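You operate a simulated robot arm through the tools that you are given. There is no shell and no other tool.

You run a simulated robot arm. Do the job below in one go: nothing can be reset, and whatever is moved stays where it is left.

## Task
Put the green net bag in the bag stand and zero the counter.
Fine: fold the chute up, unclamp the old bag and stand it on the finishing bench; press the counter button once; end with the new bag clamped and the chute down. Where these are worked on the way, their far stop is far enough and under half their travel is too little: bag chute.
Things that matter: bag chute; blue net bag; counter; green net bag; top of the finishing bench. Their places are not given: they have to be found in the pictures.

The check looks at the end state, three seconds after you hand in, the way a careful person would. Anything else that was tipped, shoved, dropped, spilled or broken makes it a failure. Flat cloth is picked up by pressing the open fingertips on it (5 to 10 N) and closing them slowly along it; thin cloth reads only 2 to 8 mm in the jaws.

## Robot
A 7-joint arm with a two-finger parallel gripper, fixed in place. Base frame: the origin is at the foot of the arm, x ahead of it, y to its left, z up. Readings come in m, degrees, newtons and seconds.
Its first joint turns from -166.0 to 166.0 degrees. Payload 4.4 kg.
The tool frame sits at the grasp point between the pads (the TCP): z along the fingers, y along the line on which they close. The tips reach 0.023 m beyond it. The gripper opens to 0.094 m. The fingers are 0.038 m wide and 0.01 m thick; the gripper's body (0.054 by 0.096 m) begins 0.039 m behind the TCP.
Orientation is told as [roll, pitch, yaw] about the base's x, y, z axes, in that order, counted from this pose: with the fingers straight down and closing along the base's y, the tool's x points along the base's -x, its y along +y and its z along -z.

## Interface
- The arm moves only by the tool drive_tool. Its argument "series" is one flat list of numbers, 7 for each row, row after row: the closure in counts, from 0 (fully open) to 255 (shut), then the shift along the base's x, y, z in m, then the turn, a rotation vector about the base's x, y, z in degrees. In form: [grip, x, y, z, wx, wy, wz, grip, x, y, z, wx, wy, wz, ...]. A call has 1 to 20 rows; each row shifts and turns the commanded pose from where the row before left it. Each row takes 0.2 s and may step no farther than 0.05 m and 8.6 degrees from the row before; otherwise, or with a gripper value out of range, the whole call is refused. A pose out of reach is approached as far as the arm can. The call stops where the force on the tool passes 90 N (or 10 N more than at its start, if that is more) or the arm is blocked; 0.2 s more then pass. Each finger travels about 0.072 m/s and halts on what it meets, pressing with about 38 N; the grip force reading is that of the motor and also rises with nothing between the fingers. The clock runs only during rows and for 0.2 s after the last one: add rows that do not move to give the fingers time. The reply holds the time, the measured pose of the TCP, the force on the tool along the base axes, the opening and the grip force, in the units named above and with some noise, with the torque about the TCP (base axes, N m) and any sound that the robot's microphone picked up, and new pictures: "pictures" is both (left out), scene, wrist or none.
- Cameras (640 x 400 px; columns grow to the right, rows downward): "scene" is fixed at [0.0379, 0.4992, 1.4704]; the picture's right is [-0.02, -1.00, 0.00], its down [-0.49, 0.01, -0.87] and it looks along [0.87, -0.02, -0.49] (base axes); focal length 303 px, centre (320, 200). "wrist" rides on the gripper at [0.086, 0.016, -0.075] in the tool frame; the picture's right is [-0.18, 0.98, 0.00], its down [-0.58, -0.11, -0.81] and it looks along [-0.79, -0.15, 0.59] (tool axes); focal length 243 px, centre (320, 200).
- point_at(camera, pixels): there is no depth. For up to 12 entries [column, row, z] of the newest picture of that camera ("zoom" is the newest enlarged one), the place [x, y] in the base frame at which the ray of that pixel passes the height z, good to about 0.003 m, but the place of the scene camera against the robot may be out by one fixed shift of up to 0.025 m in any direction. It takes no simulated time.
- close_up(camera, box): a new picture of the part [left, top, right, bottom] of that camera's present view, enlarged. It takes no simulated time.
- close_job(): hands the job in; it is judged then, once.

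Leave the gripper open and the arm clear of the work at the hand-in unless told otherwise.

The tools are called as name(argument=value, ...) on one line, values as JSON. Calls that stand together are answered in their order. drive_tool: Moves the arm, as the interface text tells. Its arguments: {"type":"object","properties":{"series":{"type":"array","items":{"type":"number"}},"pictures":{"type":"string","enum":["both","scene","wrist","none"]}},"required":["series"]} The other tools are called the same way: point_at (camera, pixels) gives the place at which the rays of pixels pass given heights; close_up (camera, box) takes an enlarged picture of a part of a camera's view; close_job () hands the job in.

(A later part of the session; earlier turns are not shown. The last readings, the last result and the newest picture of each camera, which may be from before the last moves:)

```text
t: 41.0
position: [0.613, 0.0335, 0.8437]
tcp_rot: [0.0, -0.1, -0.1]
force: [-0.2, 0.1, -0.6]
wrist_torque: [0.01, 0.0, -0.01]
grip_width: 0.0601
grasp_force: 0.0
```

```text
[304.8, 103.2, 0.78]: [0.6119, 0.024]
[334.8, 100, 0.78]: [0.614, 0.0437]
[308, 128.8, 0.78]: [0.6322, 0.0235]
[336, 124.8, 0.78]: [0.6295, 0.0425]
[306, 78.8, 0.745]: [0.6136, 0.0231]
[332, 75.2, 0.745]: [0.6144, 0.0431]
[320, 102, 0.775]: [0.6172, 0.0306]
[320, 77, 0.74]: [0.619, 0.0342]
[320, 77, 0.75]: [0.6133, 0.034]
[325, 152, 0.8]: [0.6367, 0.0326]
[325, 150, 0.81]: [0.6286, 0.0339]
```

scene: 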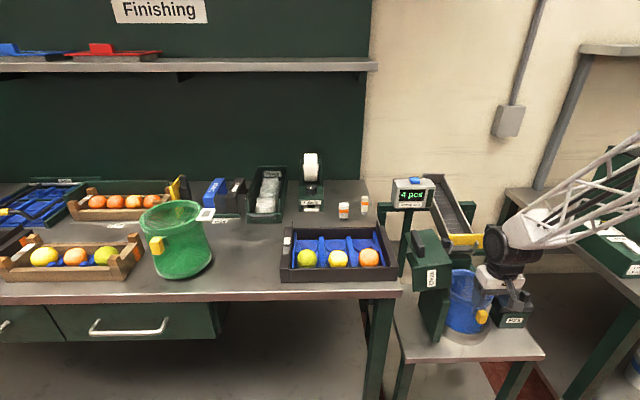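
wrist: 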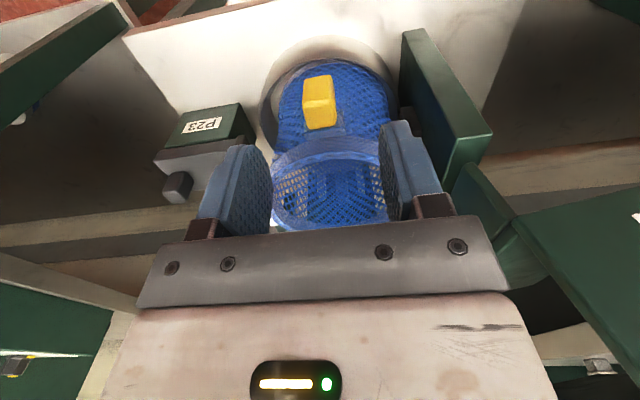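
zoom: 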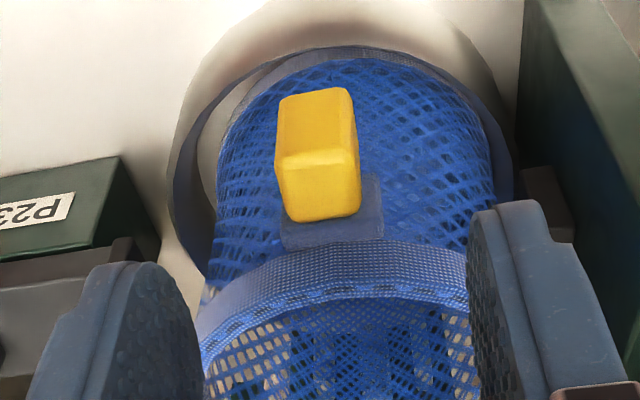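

The tag is confirmed at x 0.613 to 0.631, y 0.0235 to 0.043, z 0.745 to 0.78. I'll descend to z 0.774 and close gently.

drive_tool(series=[92, 0.001, 0, -0.025, 0, 0, 0, 92, 0.001, 0, -0.025, 0, 0, 0, 92, 0, 0, -0.0197, 0, 0, 0, 130, 0, 0, 0, 0, 0, 0, 170, 0, 0, 0, 0, 0, 0, 200, 0, 0, 0, 0, 0, 0, 240, 0, 0, 0, 0, 0, 0, 240, 0, 0, 0, 0, 0, 0])

close_up(camera="wrist", box=[200, 80, 440, 240])

```text
t: 42.8
position: [0.6144, 0.0322, 0.7742]
tcp_rot: [0.1, -0.1, 0.0]
force: [-0.1, 1.1, -0.1]
wrist_torque: [0.02, 0.07, 0.0]
grip_width: 0.0211
grasp_force: 37.8
```

scene: 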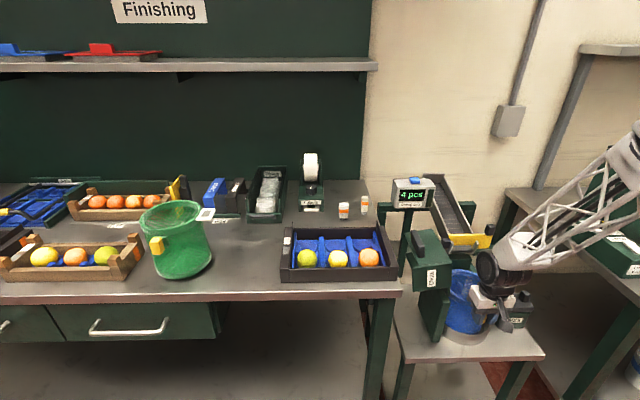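
wrist: 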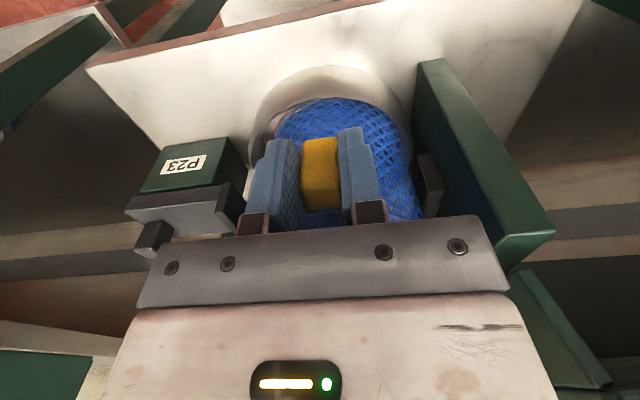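

```text
2.50 times, centred on (320, 160) of wrist
```

zoom: 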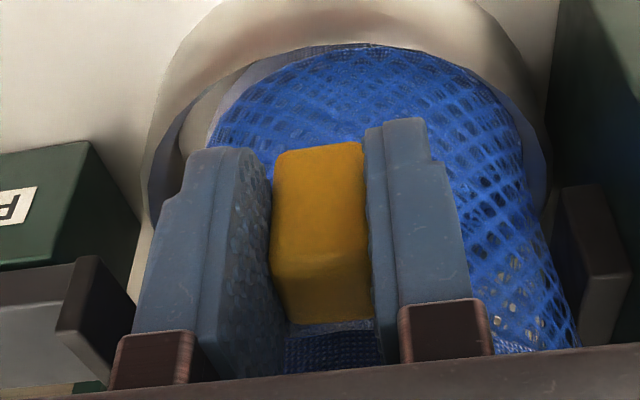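

The tag is held at width 0.021. I'll lift 0.02 m slowly and read the weight and any tilt.

drive_tool(series=[250, 0, 0, 0.005, 0, 0, 0, 250, 0, 0, 0.005, 0, 0, 0, 250, 0, 0, 0.01, 0, 0, 0, 250, 0, 0, 0, 0, 0, 0])

close_up(camera="scene", box=[410, 230, 570, 350])

close_up(camera="wrist", box=[200, 80, 440, 240])

```text
t: 43.8
position: [0.6155, 0.0328, 0.7933]
tcp_rot: [0.0, -0.1, 0.0]
force: [-0.2, -0.4, -1.0]
wrist_torque: [-0.01, 0.07, 0.01]
grip_width: 0.0213
grasp_force: 27.9
```

scene: 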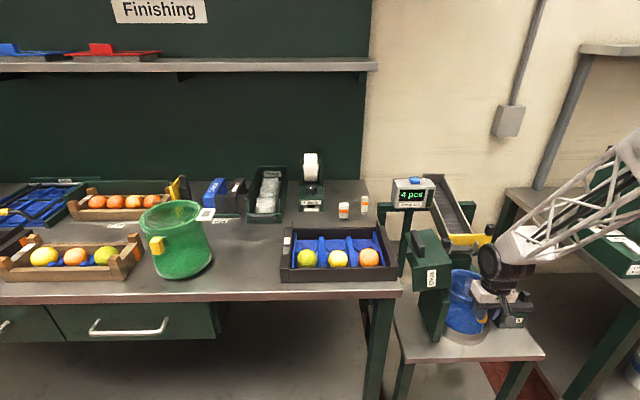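
wrist: 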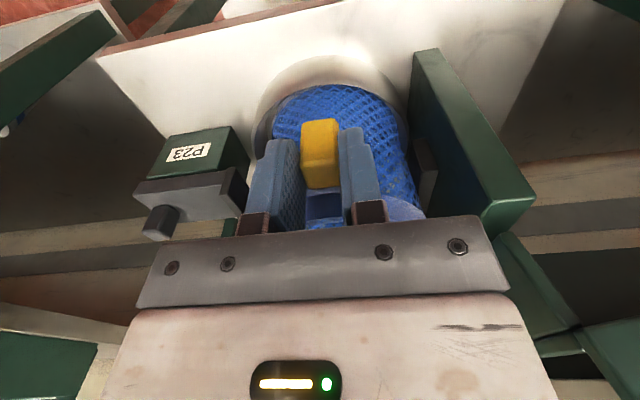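

```text
3.33 times, centred on (490, 290) of scene
```

zoom: 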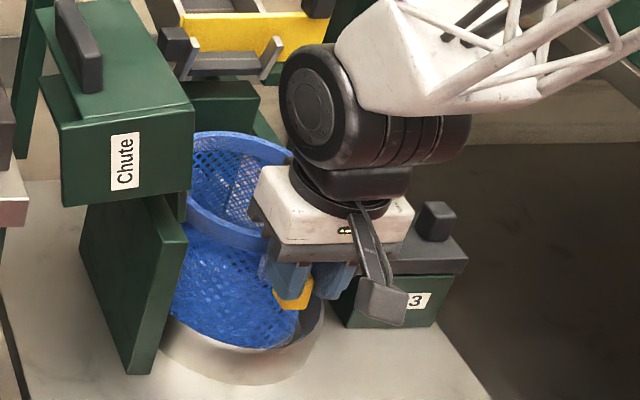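

```text
2.50 times, centred on (320, 160) of wrist
```

zoom: 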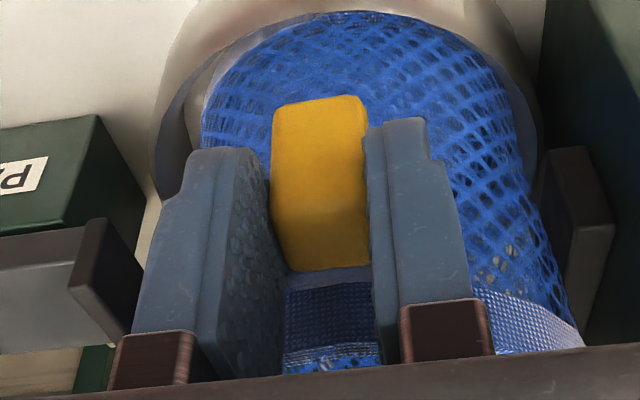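

The reading is only about 1 N, and the tag seems to have shifted lower between the fingers. I'll lift another 0.01 m to tell whether the bag is rising or slipping.

drive_tool(series=[255, 0, 0, 0.005, 0, 0, 0, 255, 0, 0, 0.005, 0, 0, 0, 255, 0, 0, 0, 0, 0, 0])

close_up(camera="scene", box=[410, 230, 570, 350])

close_up(camera="wrist", box=[200, 80, 440, 240])

```text
t: 44.6
position: [0.616, 0.0323, 0.8027]
tcp_rot: [0.0, -0.2, 0.0]
force: [-0.3, -0.4, -0.2]
wrist_torque: [-0.02, 0.09, -0.05]
grip_width: 0.0209
grasp_force: 38.1
```

scene: 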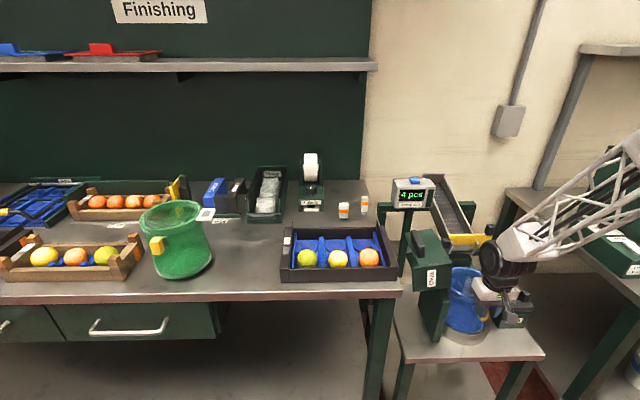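
wrist: 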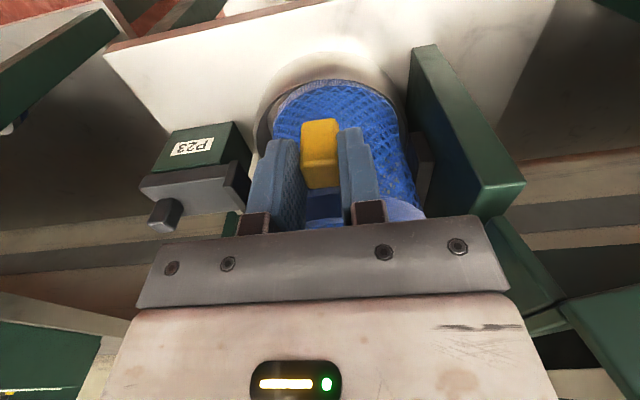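

```text
3.33 times, centred on (490, 290) of scene
```

zoom: 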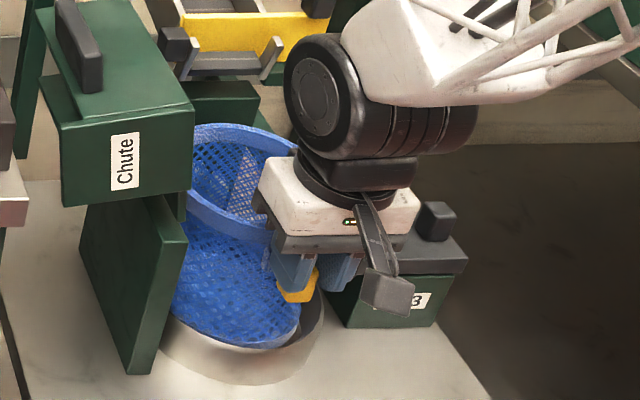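

```text
2.50 times, centred on (320, 160) of wrist
```

zoom: 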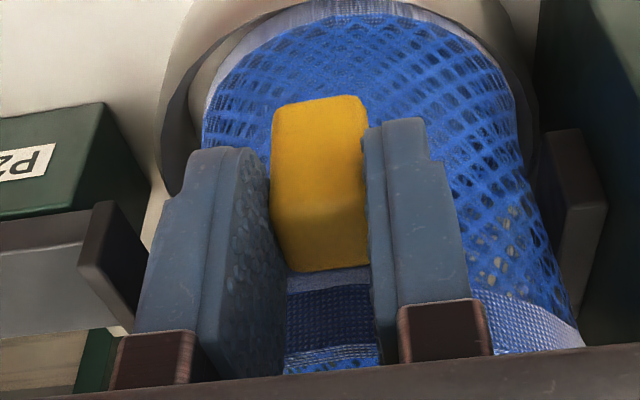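

The last 0.01 m did lift the bag, and the tag held after an early slip of about 0.01 m. That leaves only a shallow grip, so I'll set the bag back in the dish, release it, and re-grip deeper with the tool pitched forward 30 degrees so the gripper body clears the rim.

drive_tool(series=[255, 0, 0, -0.008, 0, 0, 0, 255, 0, 0, -0.008, 0, 0, 0, 255, 0, 0, -0.008, 0, 0, 0, 180, 0, 0, 0, 0, 0, 0, 92, 0, 0, 0, 0, 0, 0, 92, -0.01, 0, 0.03, 0, 0, 0, 92, -0.012, 0, 0.03, 0, -7.5, 0, 92, -0.012, 0.001, 0.01, 0, -7.5, 0, 92, 0, 0, 0, 0, -7.5, 0, 92, 0, 0, 0, 0, -7.5, 0])

close_up(camera="wrist", box=[200, 40, 440, 220])

close_up(camera="scene", box=[410, 230, 570, 350])

```text
t: 46.8
position: [0.5829, 0.0344, 0.8505]
tcp_rot: [0.1, -30.3, 0.0]
force: [0.7, -0.2, 2.2]
wrist_torque: [-0.01, 0.12, -0.04]
grip_width: 0.0601
grasp_force: 0.0
```

scene: 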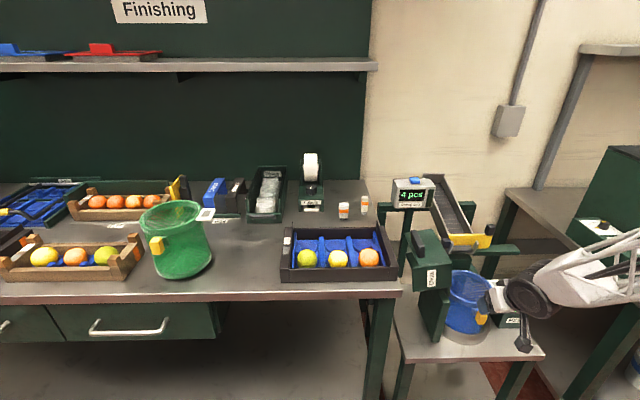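
wrist: 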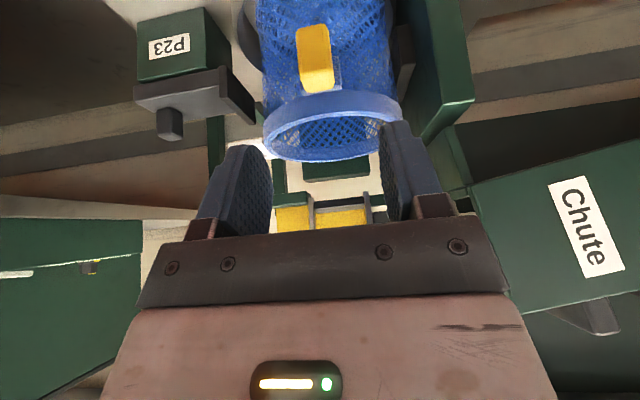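

```text
2.22 times, centred on (320, 130) of wrist
```

zoom: 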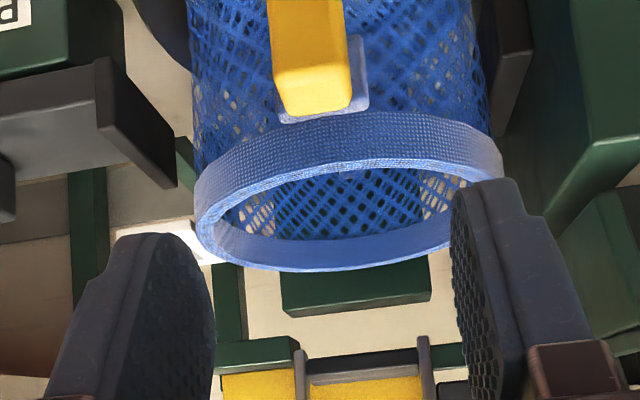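

```text
3.33 times, centred on (490, 290) of scene
```

zoom: 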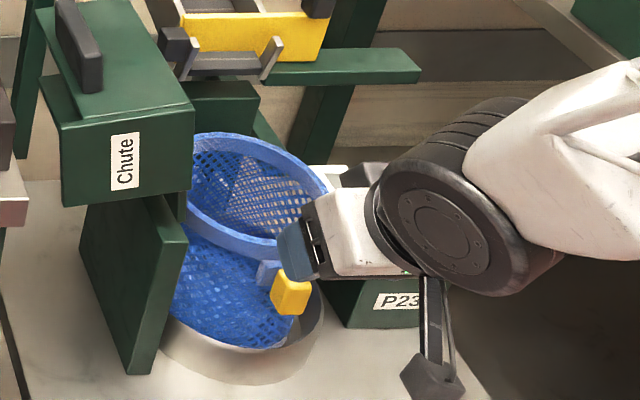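

The bag is back in the dish and upright. I'll re-measure the tag from this view.

point_at(camera="wrist", pixels=[[299.8, 70.5, 0.78], [331.3, 69.2, 0.78], [304.3, 91.7, 0.78], [333.6, 86.3, 0.78], [296, 30, 0.745], [327, 27, 0.745], [318, 93, 0.8], [325, 110, 0.8]])

```text
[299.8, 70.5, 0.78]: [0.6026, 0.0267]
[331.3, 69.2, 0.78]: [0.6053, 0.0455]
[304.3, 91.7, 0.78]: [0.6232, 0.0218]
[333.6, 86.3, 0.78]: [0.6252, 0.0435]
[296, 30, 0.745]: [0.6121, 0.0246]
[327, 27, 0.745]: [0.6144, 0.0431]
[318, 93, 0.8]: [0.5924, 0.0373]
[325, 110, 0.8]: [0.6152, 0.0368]
```

I'll approach along the tool's axis to (0.607, 0.0345, 0.771), then close on the tag.

drive_tool(series=[92, -0.016, 0.0, -0.0105, 0, 0, 0, 92, 0.01, 0, -0.0173, 0, 0, 0, 92, 0.01, 0, -0.0173, 0, 0, 0, 92, 0.01, 0, -0.0173, 0, 0, 0, 92, 0.01, 0, -0.0173, 0, 0, 0, 92, 0, 0, 0, 0, 0, 0], pictures="wrist")

close_up(camera="wrist", box=[200, 80, 440, 240])

```text
t: 48.2
position: [0.6045, 0.0359, 0.7681]
tcp_rot: [0.1, -30.1, 0.0]
force: [0.0, 0.0, 0.4]
wrist_torque: [0.01, 0.01, 0.04]
grip_width: 0.0603
grasp_force: 0.0
```

wrist: 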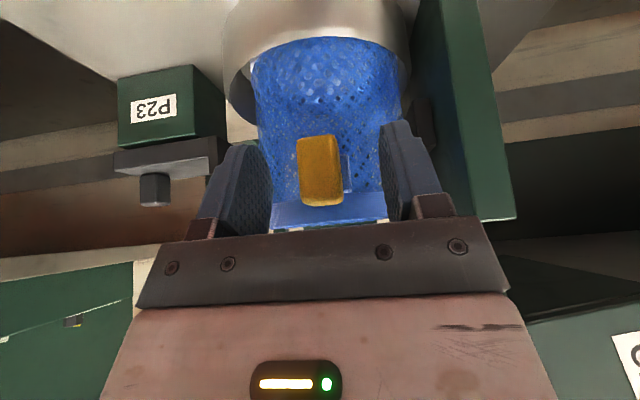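

```text
2.50 times, centred on (320, 160) of wrist
```

zoom: 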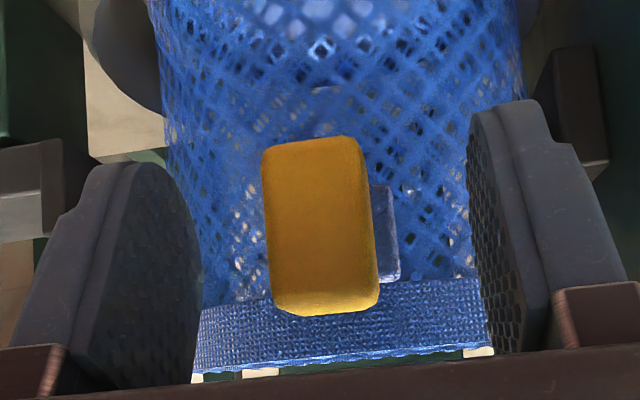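

The tag sits well within the pads, centred near (320,170). I'll close now.

drive_tool(series=[130, 0, 0, 0, 0, 0, 0, 170, 0, 0, 0, 0, 0, 0, 200, 0, 0, 0, 0, 0, 0, 255, 0, 0, 0, 0, 0, 0, 255, 0, 0, 0, 0, 0, 0, 255, 0, 0, 0.005, 0, 0, 0, 255, 0, 0, 0.005, 0, 0, 0, 255, 0, 0, 0.005, 0, 0, 0, 255, 0, 0, 0.005, 0, 0, 0, 255, 0, 0, 0, 0, 0, 0])

close_up(camera="wrist", box=[200, 80, 440, 240])

close_up(camera="scene", box=[410, 230, 570, 350])

```text
t: 50.4
position: [0.6047, 0.0328, 0.7897]
tcp_rot: [0.0, -30.1, 0.0]
force: [0.2, -0.3, 0.1]
wrist_torque: [-0.06, 0.1, -0.06]
grip_width: 0.0208
grasp_force: 38.0
```

scene: 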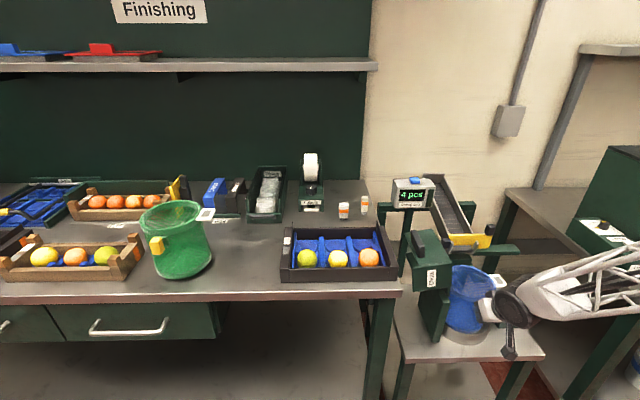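
wrist: 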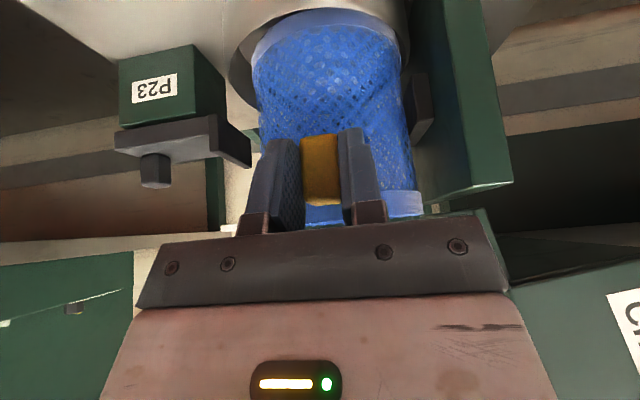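

```text
2.50 times, centred on (320, 160) of wrist
```

zoom: 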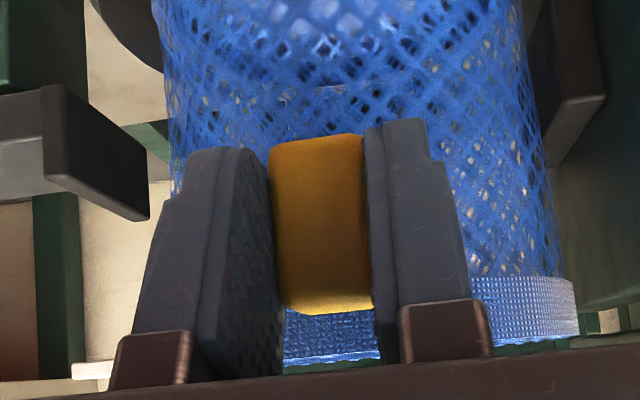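

```text
3.33 times, centred on (490, 290) of scene
```

zoom: 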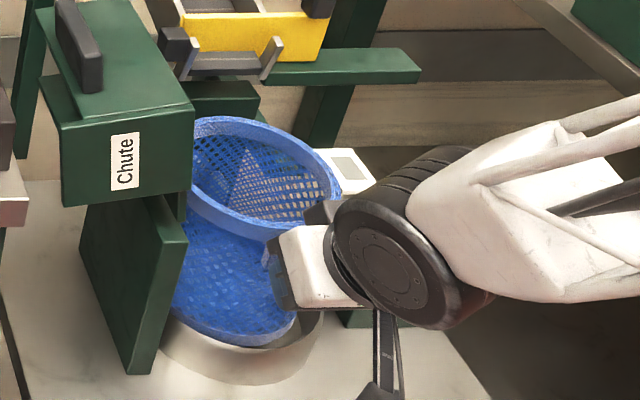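

The deeper grip holds, with the bag up about 0.02 m and no slip. Now I'll lift it straight up out of the dish and jaws, then ease it back toward the robot.

drive_tool(series=[255, 0, 0, 0.02, 0, 0, 0, 255, 0, 0, 0.03, 0, 0, 0, 255, -0.005, 0, 0.035, 0, 0, 0, 255, -0.01, 0, 0.04, 0, 0, 0, 255, -0.015, 0, 0.04, 0, 0, 0, 255, -0.02, 0, 0.04, 0, 0, 0, 255, -0.02, 0, 0.04, 0, 0, 0, 255, -0.025, 0, 0.03, 0, 0, 0, 255, 0, 0, 0, 0, 0, 0])

close_up(camera="wrist", box=[200, 80, 440, 240])

close_up(camera="scene", box=[400, 170, 600, 350])

```text
t: 52.4
position: [0.5091, 0.0325, 1.063]
tcp_rot: [0.0, -30.1, 0.0]
force: [-0.3, 0.2, -0.5]
wrist_torque: [0.03, 0.06, -0.02]
grip_width: 0.021
grasp_force: 38.0
```

scene: 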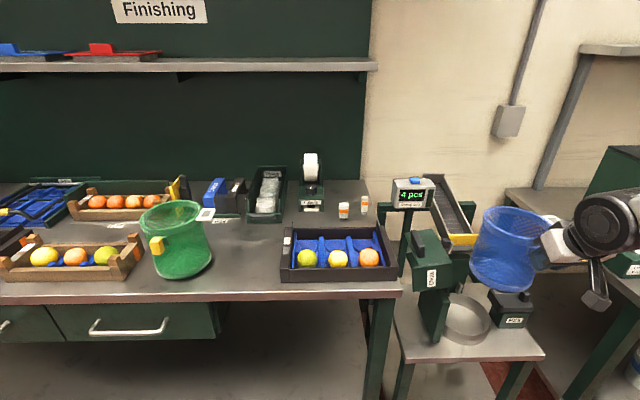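
wrist: 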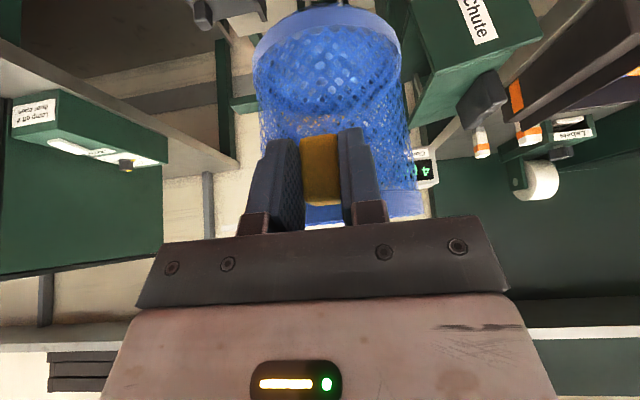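

```text
2.50 times, centred on (320, 160) of wrist
```

zoom: 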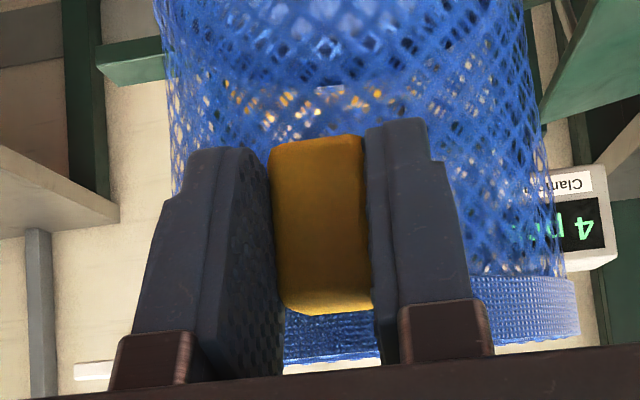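

```text
2.22 times, centred on (500, 260) of scene
```

zoom: 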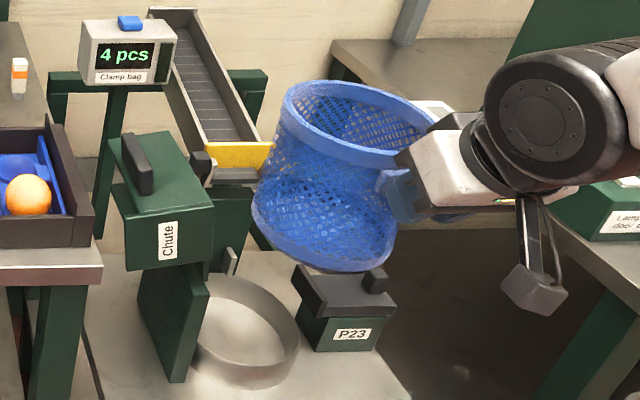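

The bag is clear of the stand, hanging upright, and the empty dish ring is visible. I'll move back to x 0.39 and carry it left to y of about 0.69, in front of the bench edge.

drive_tool(series=[255, -0.04, 0.01, 0, 0, 0, 0, 255, -0.04, 0.01, 0, 0, 0, 0, 255, -0.04, 0.01, 0, 0, 0, 0, 255, 0, 0.04, 0, 0, 0, 0, 255, 0, 0.045, 0, 0, 0, 0, 255, 0, 0.045, 0, 0, 0, 0, 255, 0, 0.045, 0, 0, 0, 0, 255, 0, 0.045, 0, 0, 0, 0, 255, 0, 0.045, 0, 0, 0, 0, 255, 0, 0.045, 0, 0, 0, 0, 255, 0, 0.045, 0, 0, 0, 0, 255, 0, 0.045, 0, 0, 0, 0, 255, 0, 0.045, 0, 0, 0, 0, 255, 0, 0.045, 0, 0, 0, 0, 255, 0, 0.045, 0, 0, 0, 0, 255, 0, 0.045, 0, 0, 0, 0, 255, 0, 0.045, 0, 0, 0, 0, 255, 0, 0, 0, 0, 0, 0])

close_up(camera="scene", box=[100, 150, 420, 350])

```text
t: 56.2
position: [0.3908, 0.6928, 1.0641]
tcp_rot: [0.0, -30.1, 0.0]
force: [1.1, 0.4, -1.5]
wrist_torque: [0.0, 0.09, -0.01]
grip_width: 0.0209
grasp_force: 37.6
```

scene: 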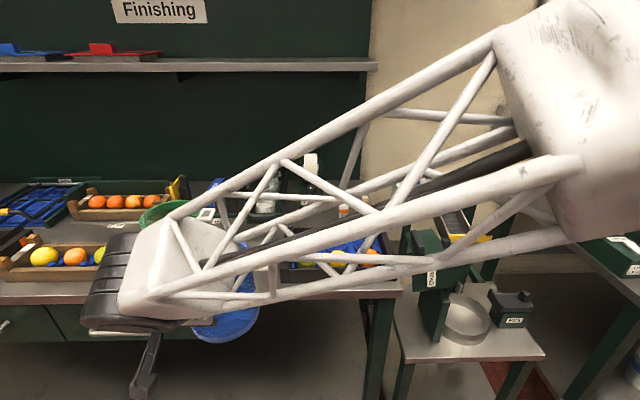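
wrist: 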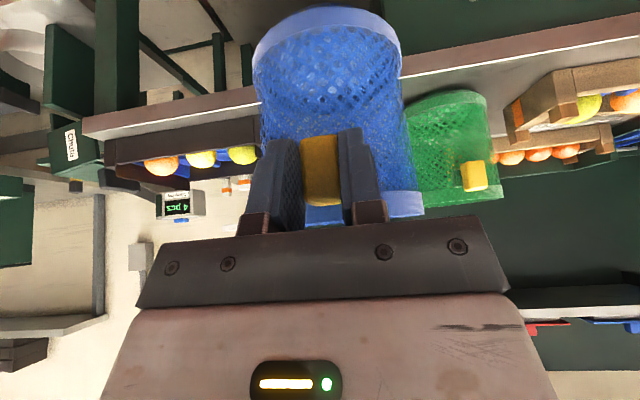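

```text
2.00 times, centred on (260, 250) of scene
```

zoom: 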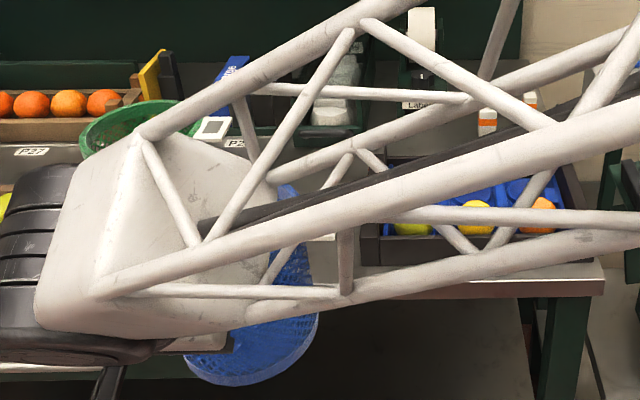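

The arm blocks the scene view here, so I'll use the wrist camera. The green bag is at right around (450,145) with its tag at (473,176), and the tray is at left. I'll locate them.

point_at(camera="wrist", pixels=[[473, 176, 1.0], [473, 176, 1.02], [473, 176, 1.04], [450, 100, 0.89], [412, 115, 0.89], [488, 105, 0.89], [250, 110, 0.9], [255, 150, 0.94], [505, 130, 0.9], [440, 200, 1.05], [503, 197, 1.05], [180, 180, 0.95]])

close_up(camera="wrist", box=[380, 60, 640, 240])

close_up(camera="wrist", box=[80, 60, 340, 240])

```text
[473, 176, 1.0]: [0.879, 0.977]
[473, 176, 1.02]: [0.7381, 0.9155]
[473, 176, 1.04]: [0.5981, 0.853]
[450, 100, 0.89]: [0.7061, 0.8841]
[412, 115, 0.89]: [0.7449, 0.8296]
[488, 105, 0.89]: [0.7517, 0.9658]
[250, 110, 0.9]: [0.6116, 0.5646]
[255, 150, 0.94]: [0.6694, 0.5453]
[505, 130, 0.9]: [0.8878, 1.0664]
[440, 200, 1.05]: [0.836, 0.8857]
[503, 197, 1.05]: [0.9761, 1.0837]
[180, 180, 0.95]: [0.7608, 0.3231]
```

```text
2.22 times, centred on (510, 150) of wrist
```

zoom: 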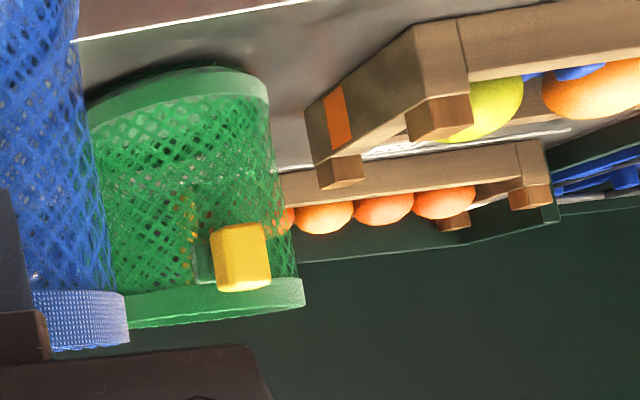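

```text
2.22 times, centred on (210, 150) of wrist
```

zoom: 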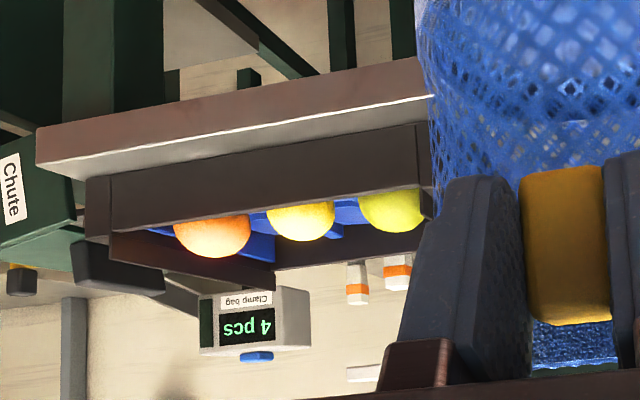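

The green bag's tag is near (0.61, 0.86, 1.035), roughly facing the robot. I'll check the bench front edge and the tray corner to choose a spot for the blue bag.

point_at(camera="wrist", pixels=[[259.6, 104, 0.89], [108.7, 132, 0.89], [400, 78, 0.89], [256, 116.4, 0.89], [259.6, 104, 0.88], [256, 116.4, 0.9], [404.6, 104.5, 0.89], [447, 91.5, 0.89], [486, 96, 0.89]])

```text
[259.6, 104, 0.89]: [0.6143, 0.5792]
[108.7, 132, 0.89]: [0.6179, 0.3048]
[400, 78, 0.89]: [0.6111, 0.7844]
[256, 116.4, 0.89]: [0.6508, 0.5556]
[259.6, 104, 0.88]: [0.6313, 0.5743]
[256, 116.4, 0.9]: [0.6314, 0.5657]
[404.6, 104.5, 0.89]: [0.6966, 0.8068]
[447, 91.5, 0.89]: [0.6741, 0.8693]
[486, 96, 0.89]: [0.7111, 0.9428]
```

The bench top works out at about z 0.895 with its front edge at x of about 0.597. The tray's left end is near y 0.586, and the green bag's white tag reaches down to about y 0.754. I'll set the blue bag between them with its centre near (0.68, 0.668), so I rise 0.02 m and move in over the bench.

drive_tool(series=[255, 0, 0, 0.025, 0, 0, 0, 255, 0.039, -0.005, 0, 0, 0, 0, 255, 0.039, -0.005, 0, 0, 0, 0, 255, 0.039, -0.005, 0, 0, 0, 0, 255, 0.039, -0.005, 0, 0, 0, 0, 255, 0.039, -0.005, 0, 0, 0, 0, 255, 0, 0, 0, 0, 0, 0])

close_up(camera="scene", box=[100, 150, 420, 350])

close_up(camera="wrist", box=[180, 0, 500, 240])

```text
t: 57.8
position: [0.5868, 0.6622, 1.0901]
tcp_rot: [0.0, -30.1, 0.0]
force: [0.3, 0.6, -0.5]
wrist_torque: [-0.03, 0.07, 0.0]
grip_width: 0.0207
grasp_force: 38.5
```

scene: 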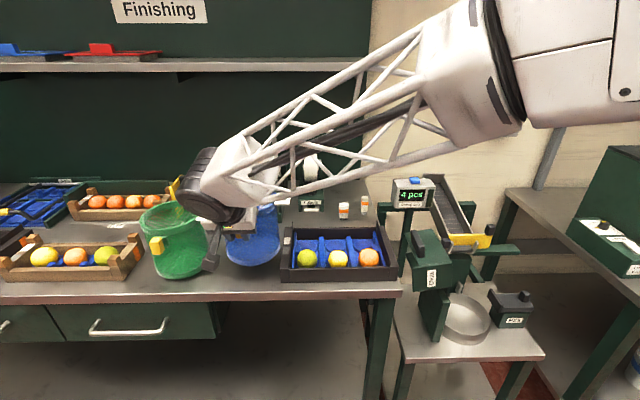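
wrist: 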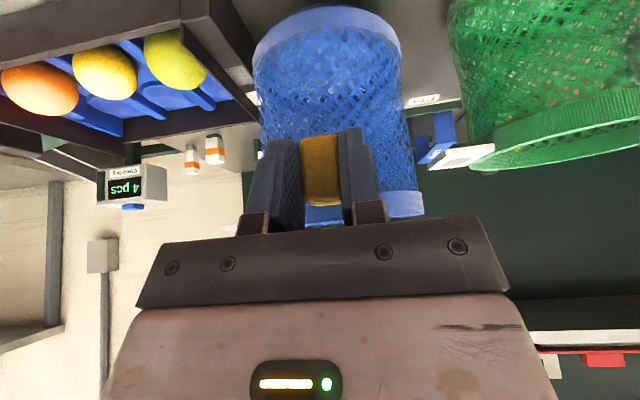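

```text
2.00 times, centred on (260, 250) of scene
```

zoom: 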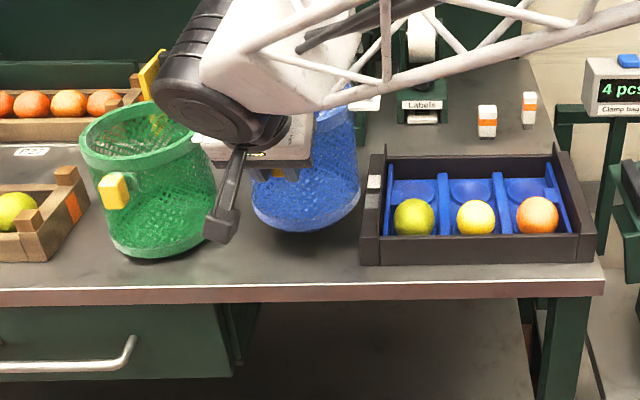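

```text
1.67 times, centred on (340, 120) of wrist
```

zoom: 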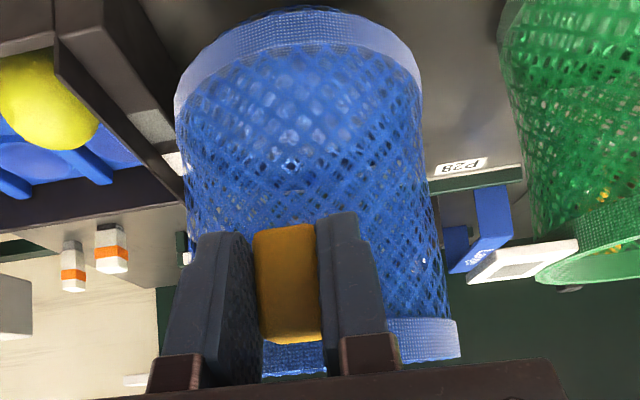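

The blue bag hovers in the gap. I'll check the clearance to the green bag's white tag and to the tray's left end.

point_at(camera="wrist", pixels=[[428, 169.7, 1.04], [428, 169.7, 1.06], [494.5, 143.9, 1.04], [494.5, 143.9, 1.06], [240, 100, 0.95], [215, 30, 0.95], [255, 120, 0.95], [210, 0, 0.95]])

close_up(camera="wrist", box=[160, 0, 300, 130])

```text
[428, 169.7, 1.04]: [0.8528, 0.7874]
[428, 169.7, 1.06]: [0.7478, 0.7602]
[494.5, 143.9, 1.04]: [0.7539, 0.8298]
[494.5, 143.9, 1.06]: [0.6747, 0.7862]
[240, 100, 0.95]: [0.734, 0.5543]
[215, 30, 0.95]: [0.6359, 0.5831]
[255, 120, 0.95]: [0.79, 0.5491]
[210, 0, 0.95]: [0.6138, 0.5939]
```

```text
3.08 times, centred on (230, 65) of wrist
```

zoom: 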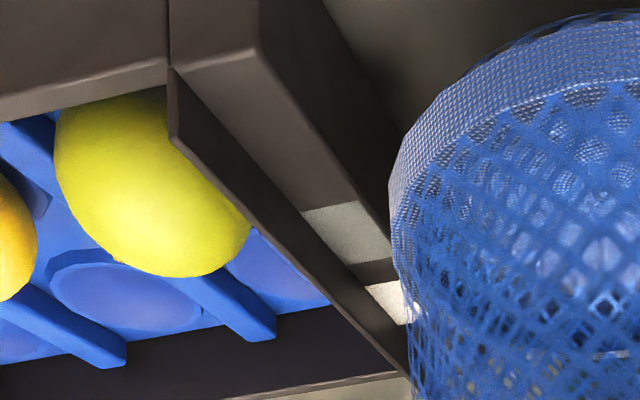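

I'll take the tray's outer left wall line from this view.

point_at(camera="wrist", pixels=[[231.6, 1, 0.895], [252.7, 47, 0.895], [211, 18, 0.95], [249.5, 70, 0.95], [211, 18, 0.94], [249.5, 70, 0.94], [260, 35, 0.94], [398, 35, 0.94], [330, 4, 0.94]])

```text
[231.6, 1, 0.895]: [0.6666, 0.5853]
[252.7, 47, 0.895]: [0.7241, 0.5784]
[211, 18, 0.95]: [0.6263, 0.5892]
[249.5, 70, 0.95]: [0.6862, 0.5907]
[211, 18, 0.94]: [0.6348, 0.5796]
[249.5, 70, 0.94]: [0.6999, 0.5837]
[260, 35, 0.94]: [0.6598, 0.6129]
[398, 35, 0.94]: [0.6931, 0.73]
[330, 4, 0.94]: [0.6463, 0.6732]
```

Clearances are about 0.028 m to the tray and 0.03 m to the white tag, so the spot is good. I'll lower to z 1.05, then continue in small steps until I feel the bench.

drive_tool(series=[255, 0, 0, -0.015, 0, 0, 0, 255, 0, 0, -0.015, 0, 0, 0, 255, 0, 0, -0.01, 0, 0, 0, 255, 0, 0, 0, 0, 0, 0])

close_up(camera="scene", box=[140, 170, 340, 310])

```text
t: 58.8
position: [0.585, 0.663, 1.0489]
tcp_rot: [0.0, -30.0, -0.1]
force: [-0.2, 0.0, -0.7]
wrist_torque: [-0.02, 0.06, 0.0]
grip_width: 0.0211
grasp_force: 38.2
```

scene: 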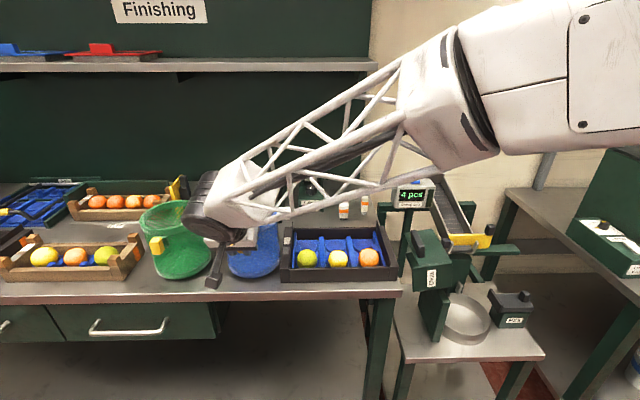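
wrist: 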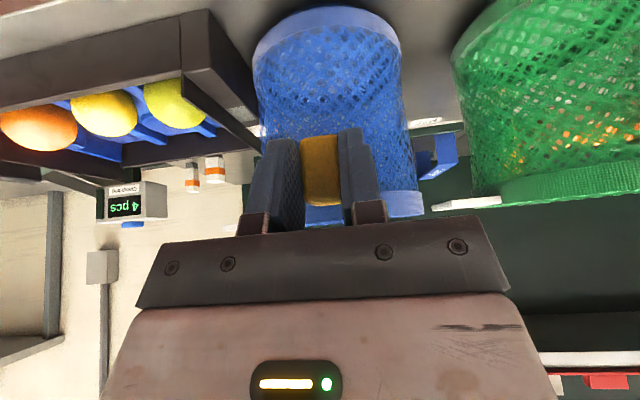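

```text
2.86 times, centred on (240, 240) of scene
```

zoom: 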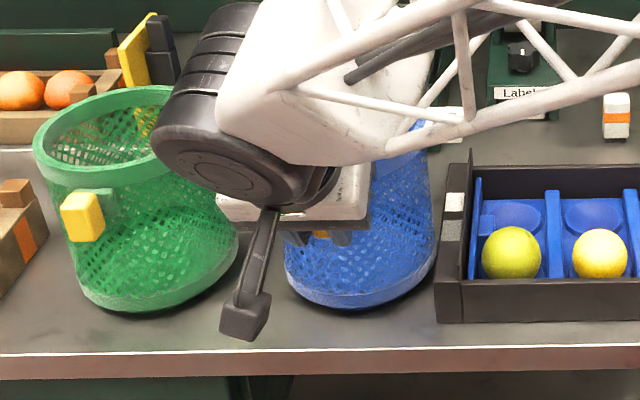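

The bag bottom is close to the bench and its shadow is nearly touching. I'll keep lowering in 4 mm steps.

drive_tool(series=[255, 0, 0, -0.004, 0, 0, 0, 255, 0, 0, -0.004, 0, 0, 0, 255, 0, 0, 0, 0, 0, 0], pictures="none")

drive_tool(series=[255, 0, 0, -0.004, 0, 0, 0, 255, 0, 0, 0, 0, 0, 0], pictures="scene")

close_up(camera="scene", box=[200, 200, 320, 290])

```text
t: 59.6
position: [0.5859, 0.6648, 1.0422]
tcp_rot: [0.1, -30.2, 0.0]
force: [-7.9, -2.8, 31.2]
wrist_torque: [-0.32, -0.61, -0.21]
grip_width: 0.0211
grasp_force: 37.8
```

```text
t: 60.2
position: [0.5853, 0.6635, 1.0368]
tcp_rot: [0.0, -29.9, 0.0]
force: [-8.5, 4.3, 30.0]
wrist_torque: [0.19, -0.53, 0.09]
grip_width: 0.0217
grasp_force: 37.9
```

scene: 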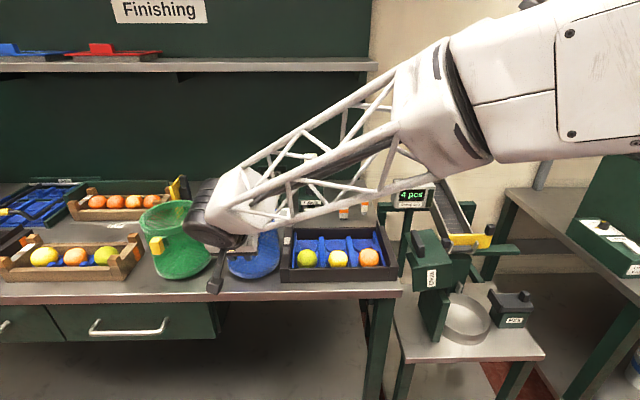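

```text
4.44 times, centred on (260, 245) of scene
```

zoom: 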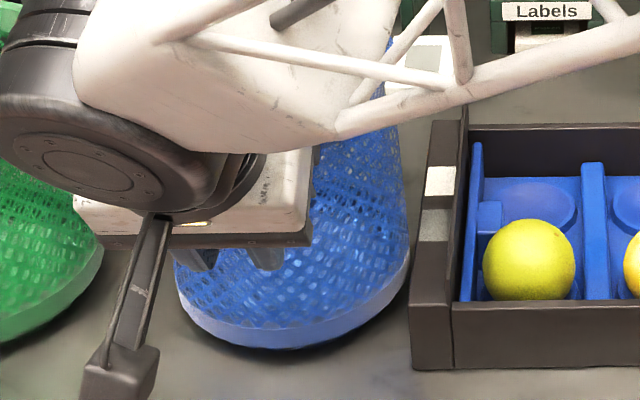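

The bag touched down, with about 30 N on the tool, so it stands on the bench. I'll ease up 3 mm to unload, then open the fingers slowly.

drive_tool(series=[255, 0, 0, 0.002, 0, 0, 0, 255, 0, 0, 0.001, 0, 0, 0, 220, 0, 0, 0, 0, 0, 0, 185, 0, 0, 0, 0, 0, 0, 160, 0, 0, 0, 0, 0, 0, 130, 0, 0, 0, 0, 0, 0, 100, 0, 0, 0, 0, 0, 0, 92, 0, 0, 0, 0, 0, 0])

close_up(camera="wrist", box=[200, 80, 440, 240])

close_up(camera="scene", box=[200, 200, 320, 290])

```text
t: 62.0
position: [0.5855, 0.6644, 1.041]
tcp_rot: [0.1, -30.2, 0.0]
force: [0.1, -0.5, 0.4]
wrist_torque: [0.0, 0.01, -0.02]
grip_width: 0.0602
grasp_force: 0.1
```

scene: 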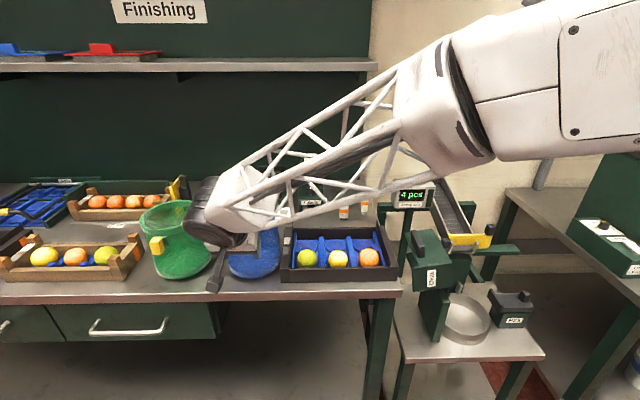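
wrist: 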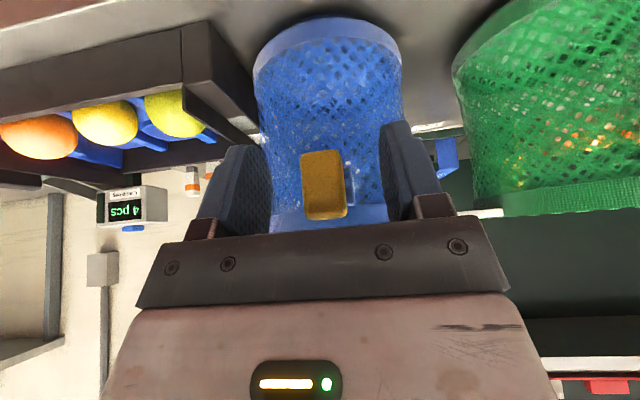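

```text
2.50 times, centred on (320, 160) of wrist
```

zoom: 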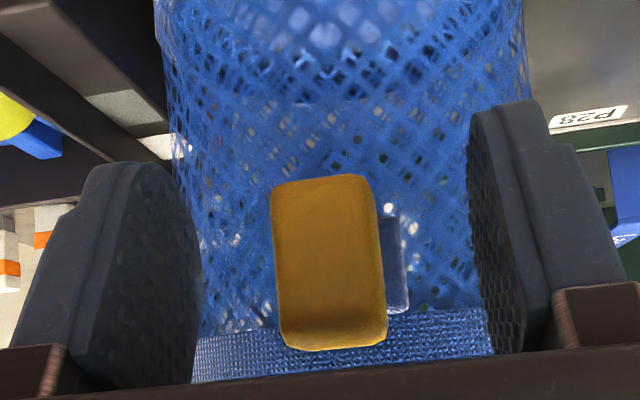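

```text
4.44 times, centred on (260, 245) of scene
```

zoom: 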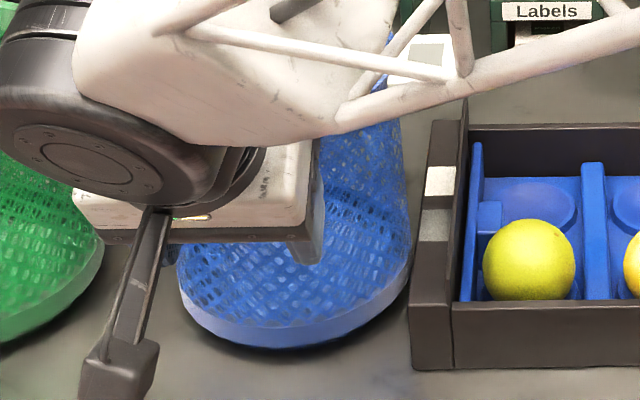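

Released, and the blue bag stands on the bench. I'll back out along the tool axis, return upright, and go to a view pose in front of the green bag.

drive_tool(series=[80, -0.02, 0, 0.033, 0, 0, 0, 60, -0.025, 0, 0.04, 0, 0, 0, 0, -0.025, 0.01, 0.04, 0, 7.5, 0, 0, -0.025, 0.03, 0.03, 0, 7.5, 0, 0, -0.025, 0.03, 0.03, 0, 7.5, 0, 0, -0.025, 0.035, 0.02, 0, 7.5, 0, 0, -0.02, 0.035, 0.015, 0, 0, 0])

close_up(camera="wrist", box=[240, 60, 480, 240])

close_up(camera="scene", box=[120, 170, 320, 310])

```text
t: 63.6
position: [0.4192, 0.8049, 1.2487]
tcp_rot: [0.0, 0.0, 0.1]
force: [-0.5, 0.7, -0.1]
wrist_torque: [0.02, -0.08, -0.01]
grip_width: 0.0939
grasp_force: 0.1
```

scene: 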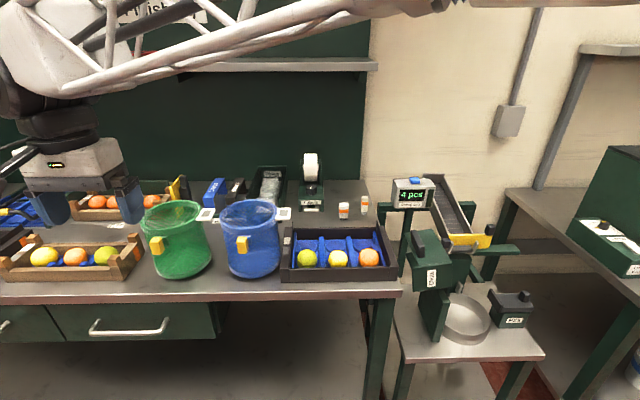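
wrist: 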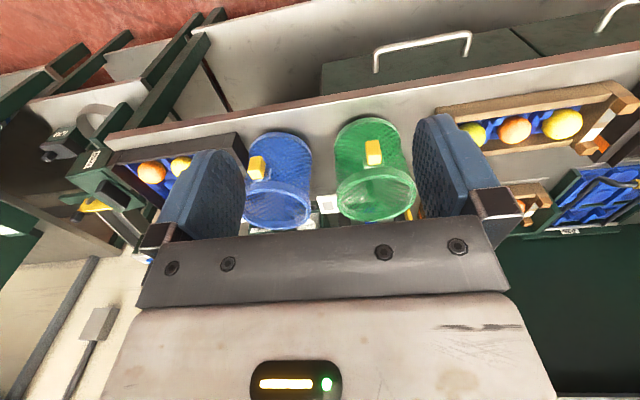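

```text
2.22 times, centred on (360, 150) of wrist
```

zoom: 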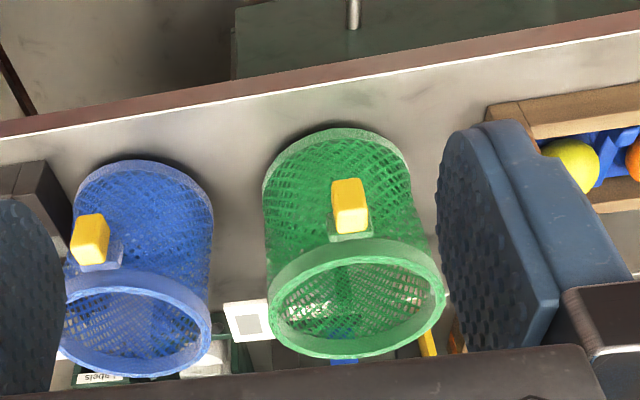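

```text
2.86 times, centred on (220, 240) of scene
```

zoom: 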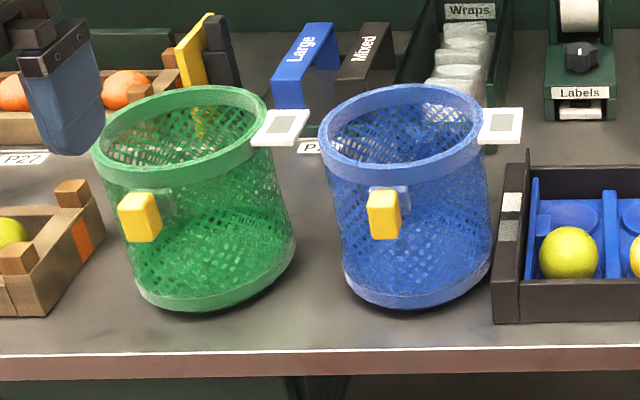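

Both bags stand clearly and the blue one is fine on the bench. Now I'll locate the green bag's yellow tag and rim, using the blue tag for comparison.

point_at(camera="wrist", pixels=[[365.9, 142.3, 1.02], [379, 140, 1.02], [367.7, 154.5, 1.055], [380.8, 152.2, 1.055], [370, 165.3, 1.055], [381.7, 162.6, 1.055], [256, 170, 1.05], [337, 200, 1.075], [417, 195, 1.075], [376, 220, 1.075], [374, 170, 1.075]])

close_up(camera="wrist", box=[320, 100, 430, 230])

```text
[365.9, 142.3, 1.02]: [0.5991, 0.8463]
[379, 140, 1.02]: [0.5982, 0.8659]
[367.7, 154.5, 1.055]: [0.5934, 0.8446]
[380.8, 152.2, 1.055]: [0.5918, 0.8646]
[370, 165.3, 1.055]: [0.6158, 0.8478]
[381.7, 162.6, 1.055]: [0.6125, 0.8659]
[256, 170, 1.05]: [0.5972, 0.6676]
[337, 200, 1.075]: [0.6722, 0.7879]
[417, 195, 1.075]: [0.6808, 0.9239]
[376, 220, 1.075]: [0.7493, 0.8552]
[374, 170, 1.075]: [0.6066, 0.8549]
```

```text
3.08 times, centred on (375, 165) of wrist
```

zoom: 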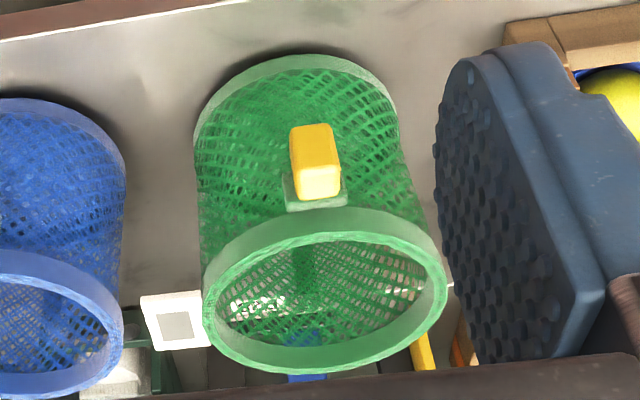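

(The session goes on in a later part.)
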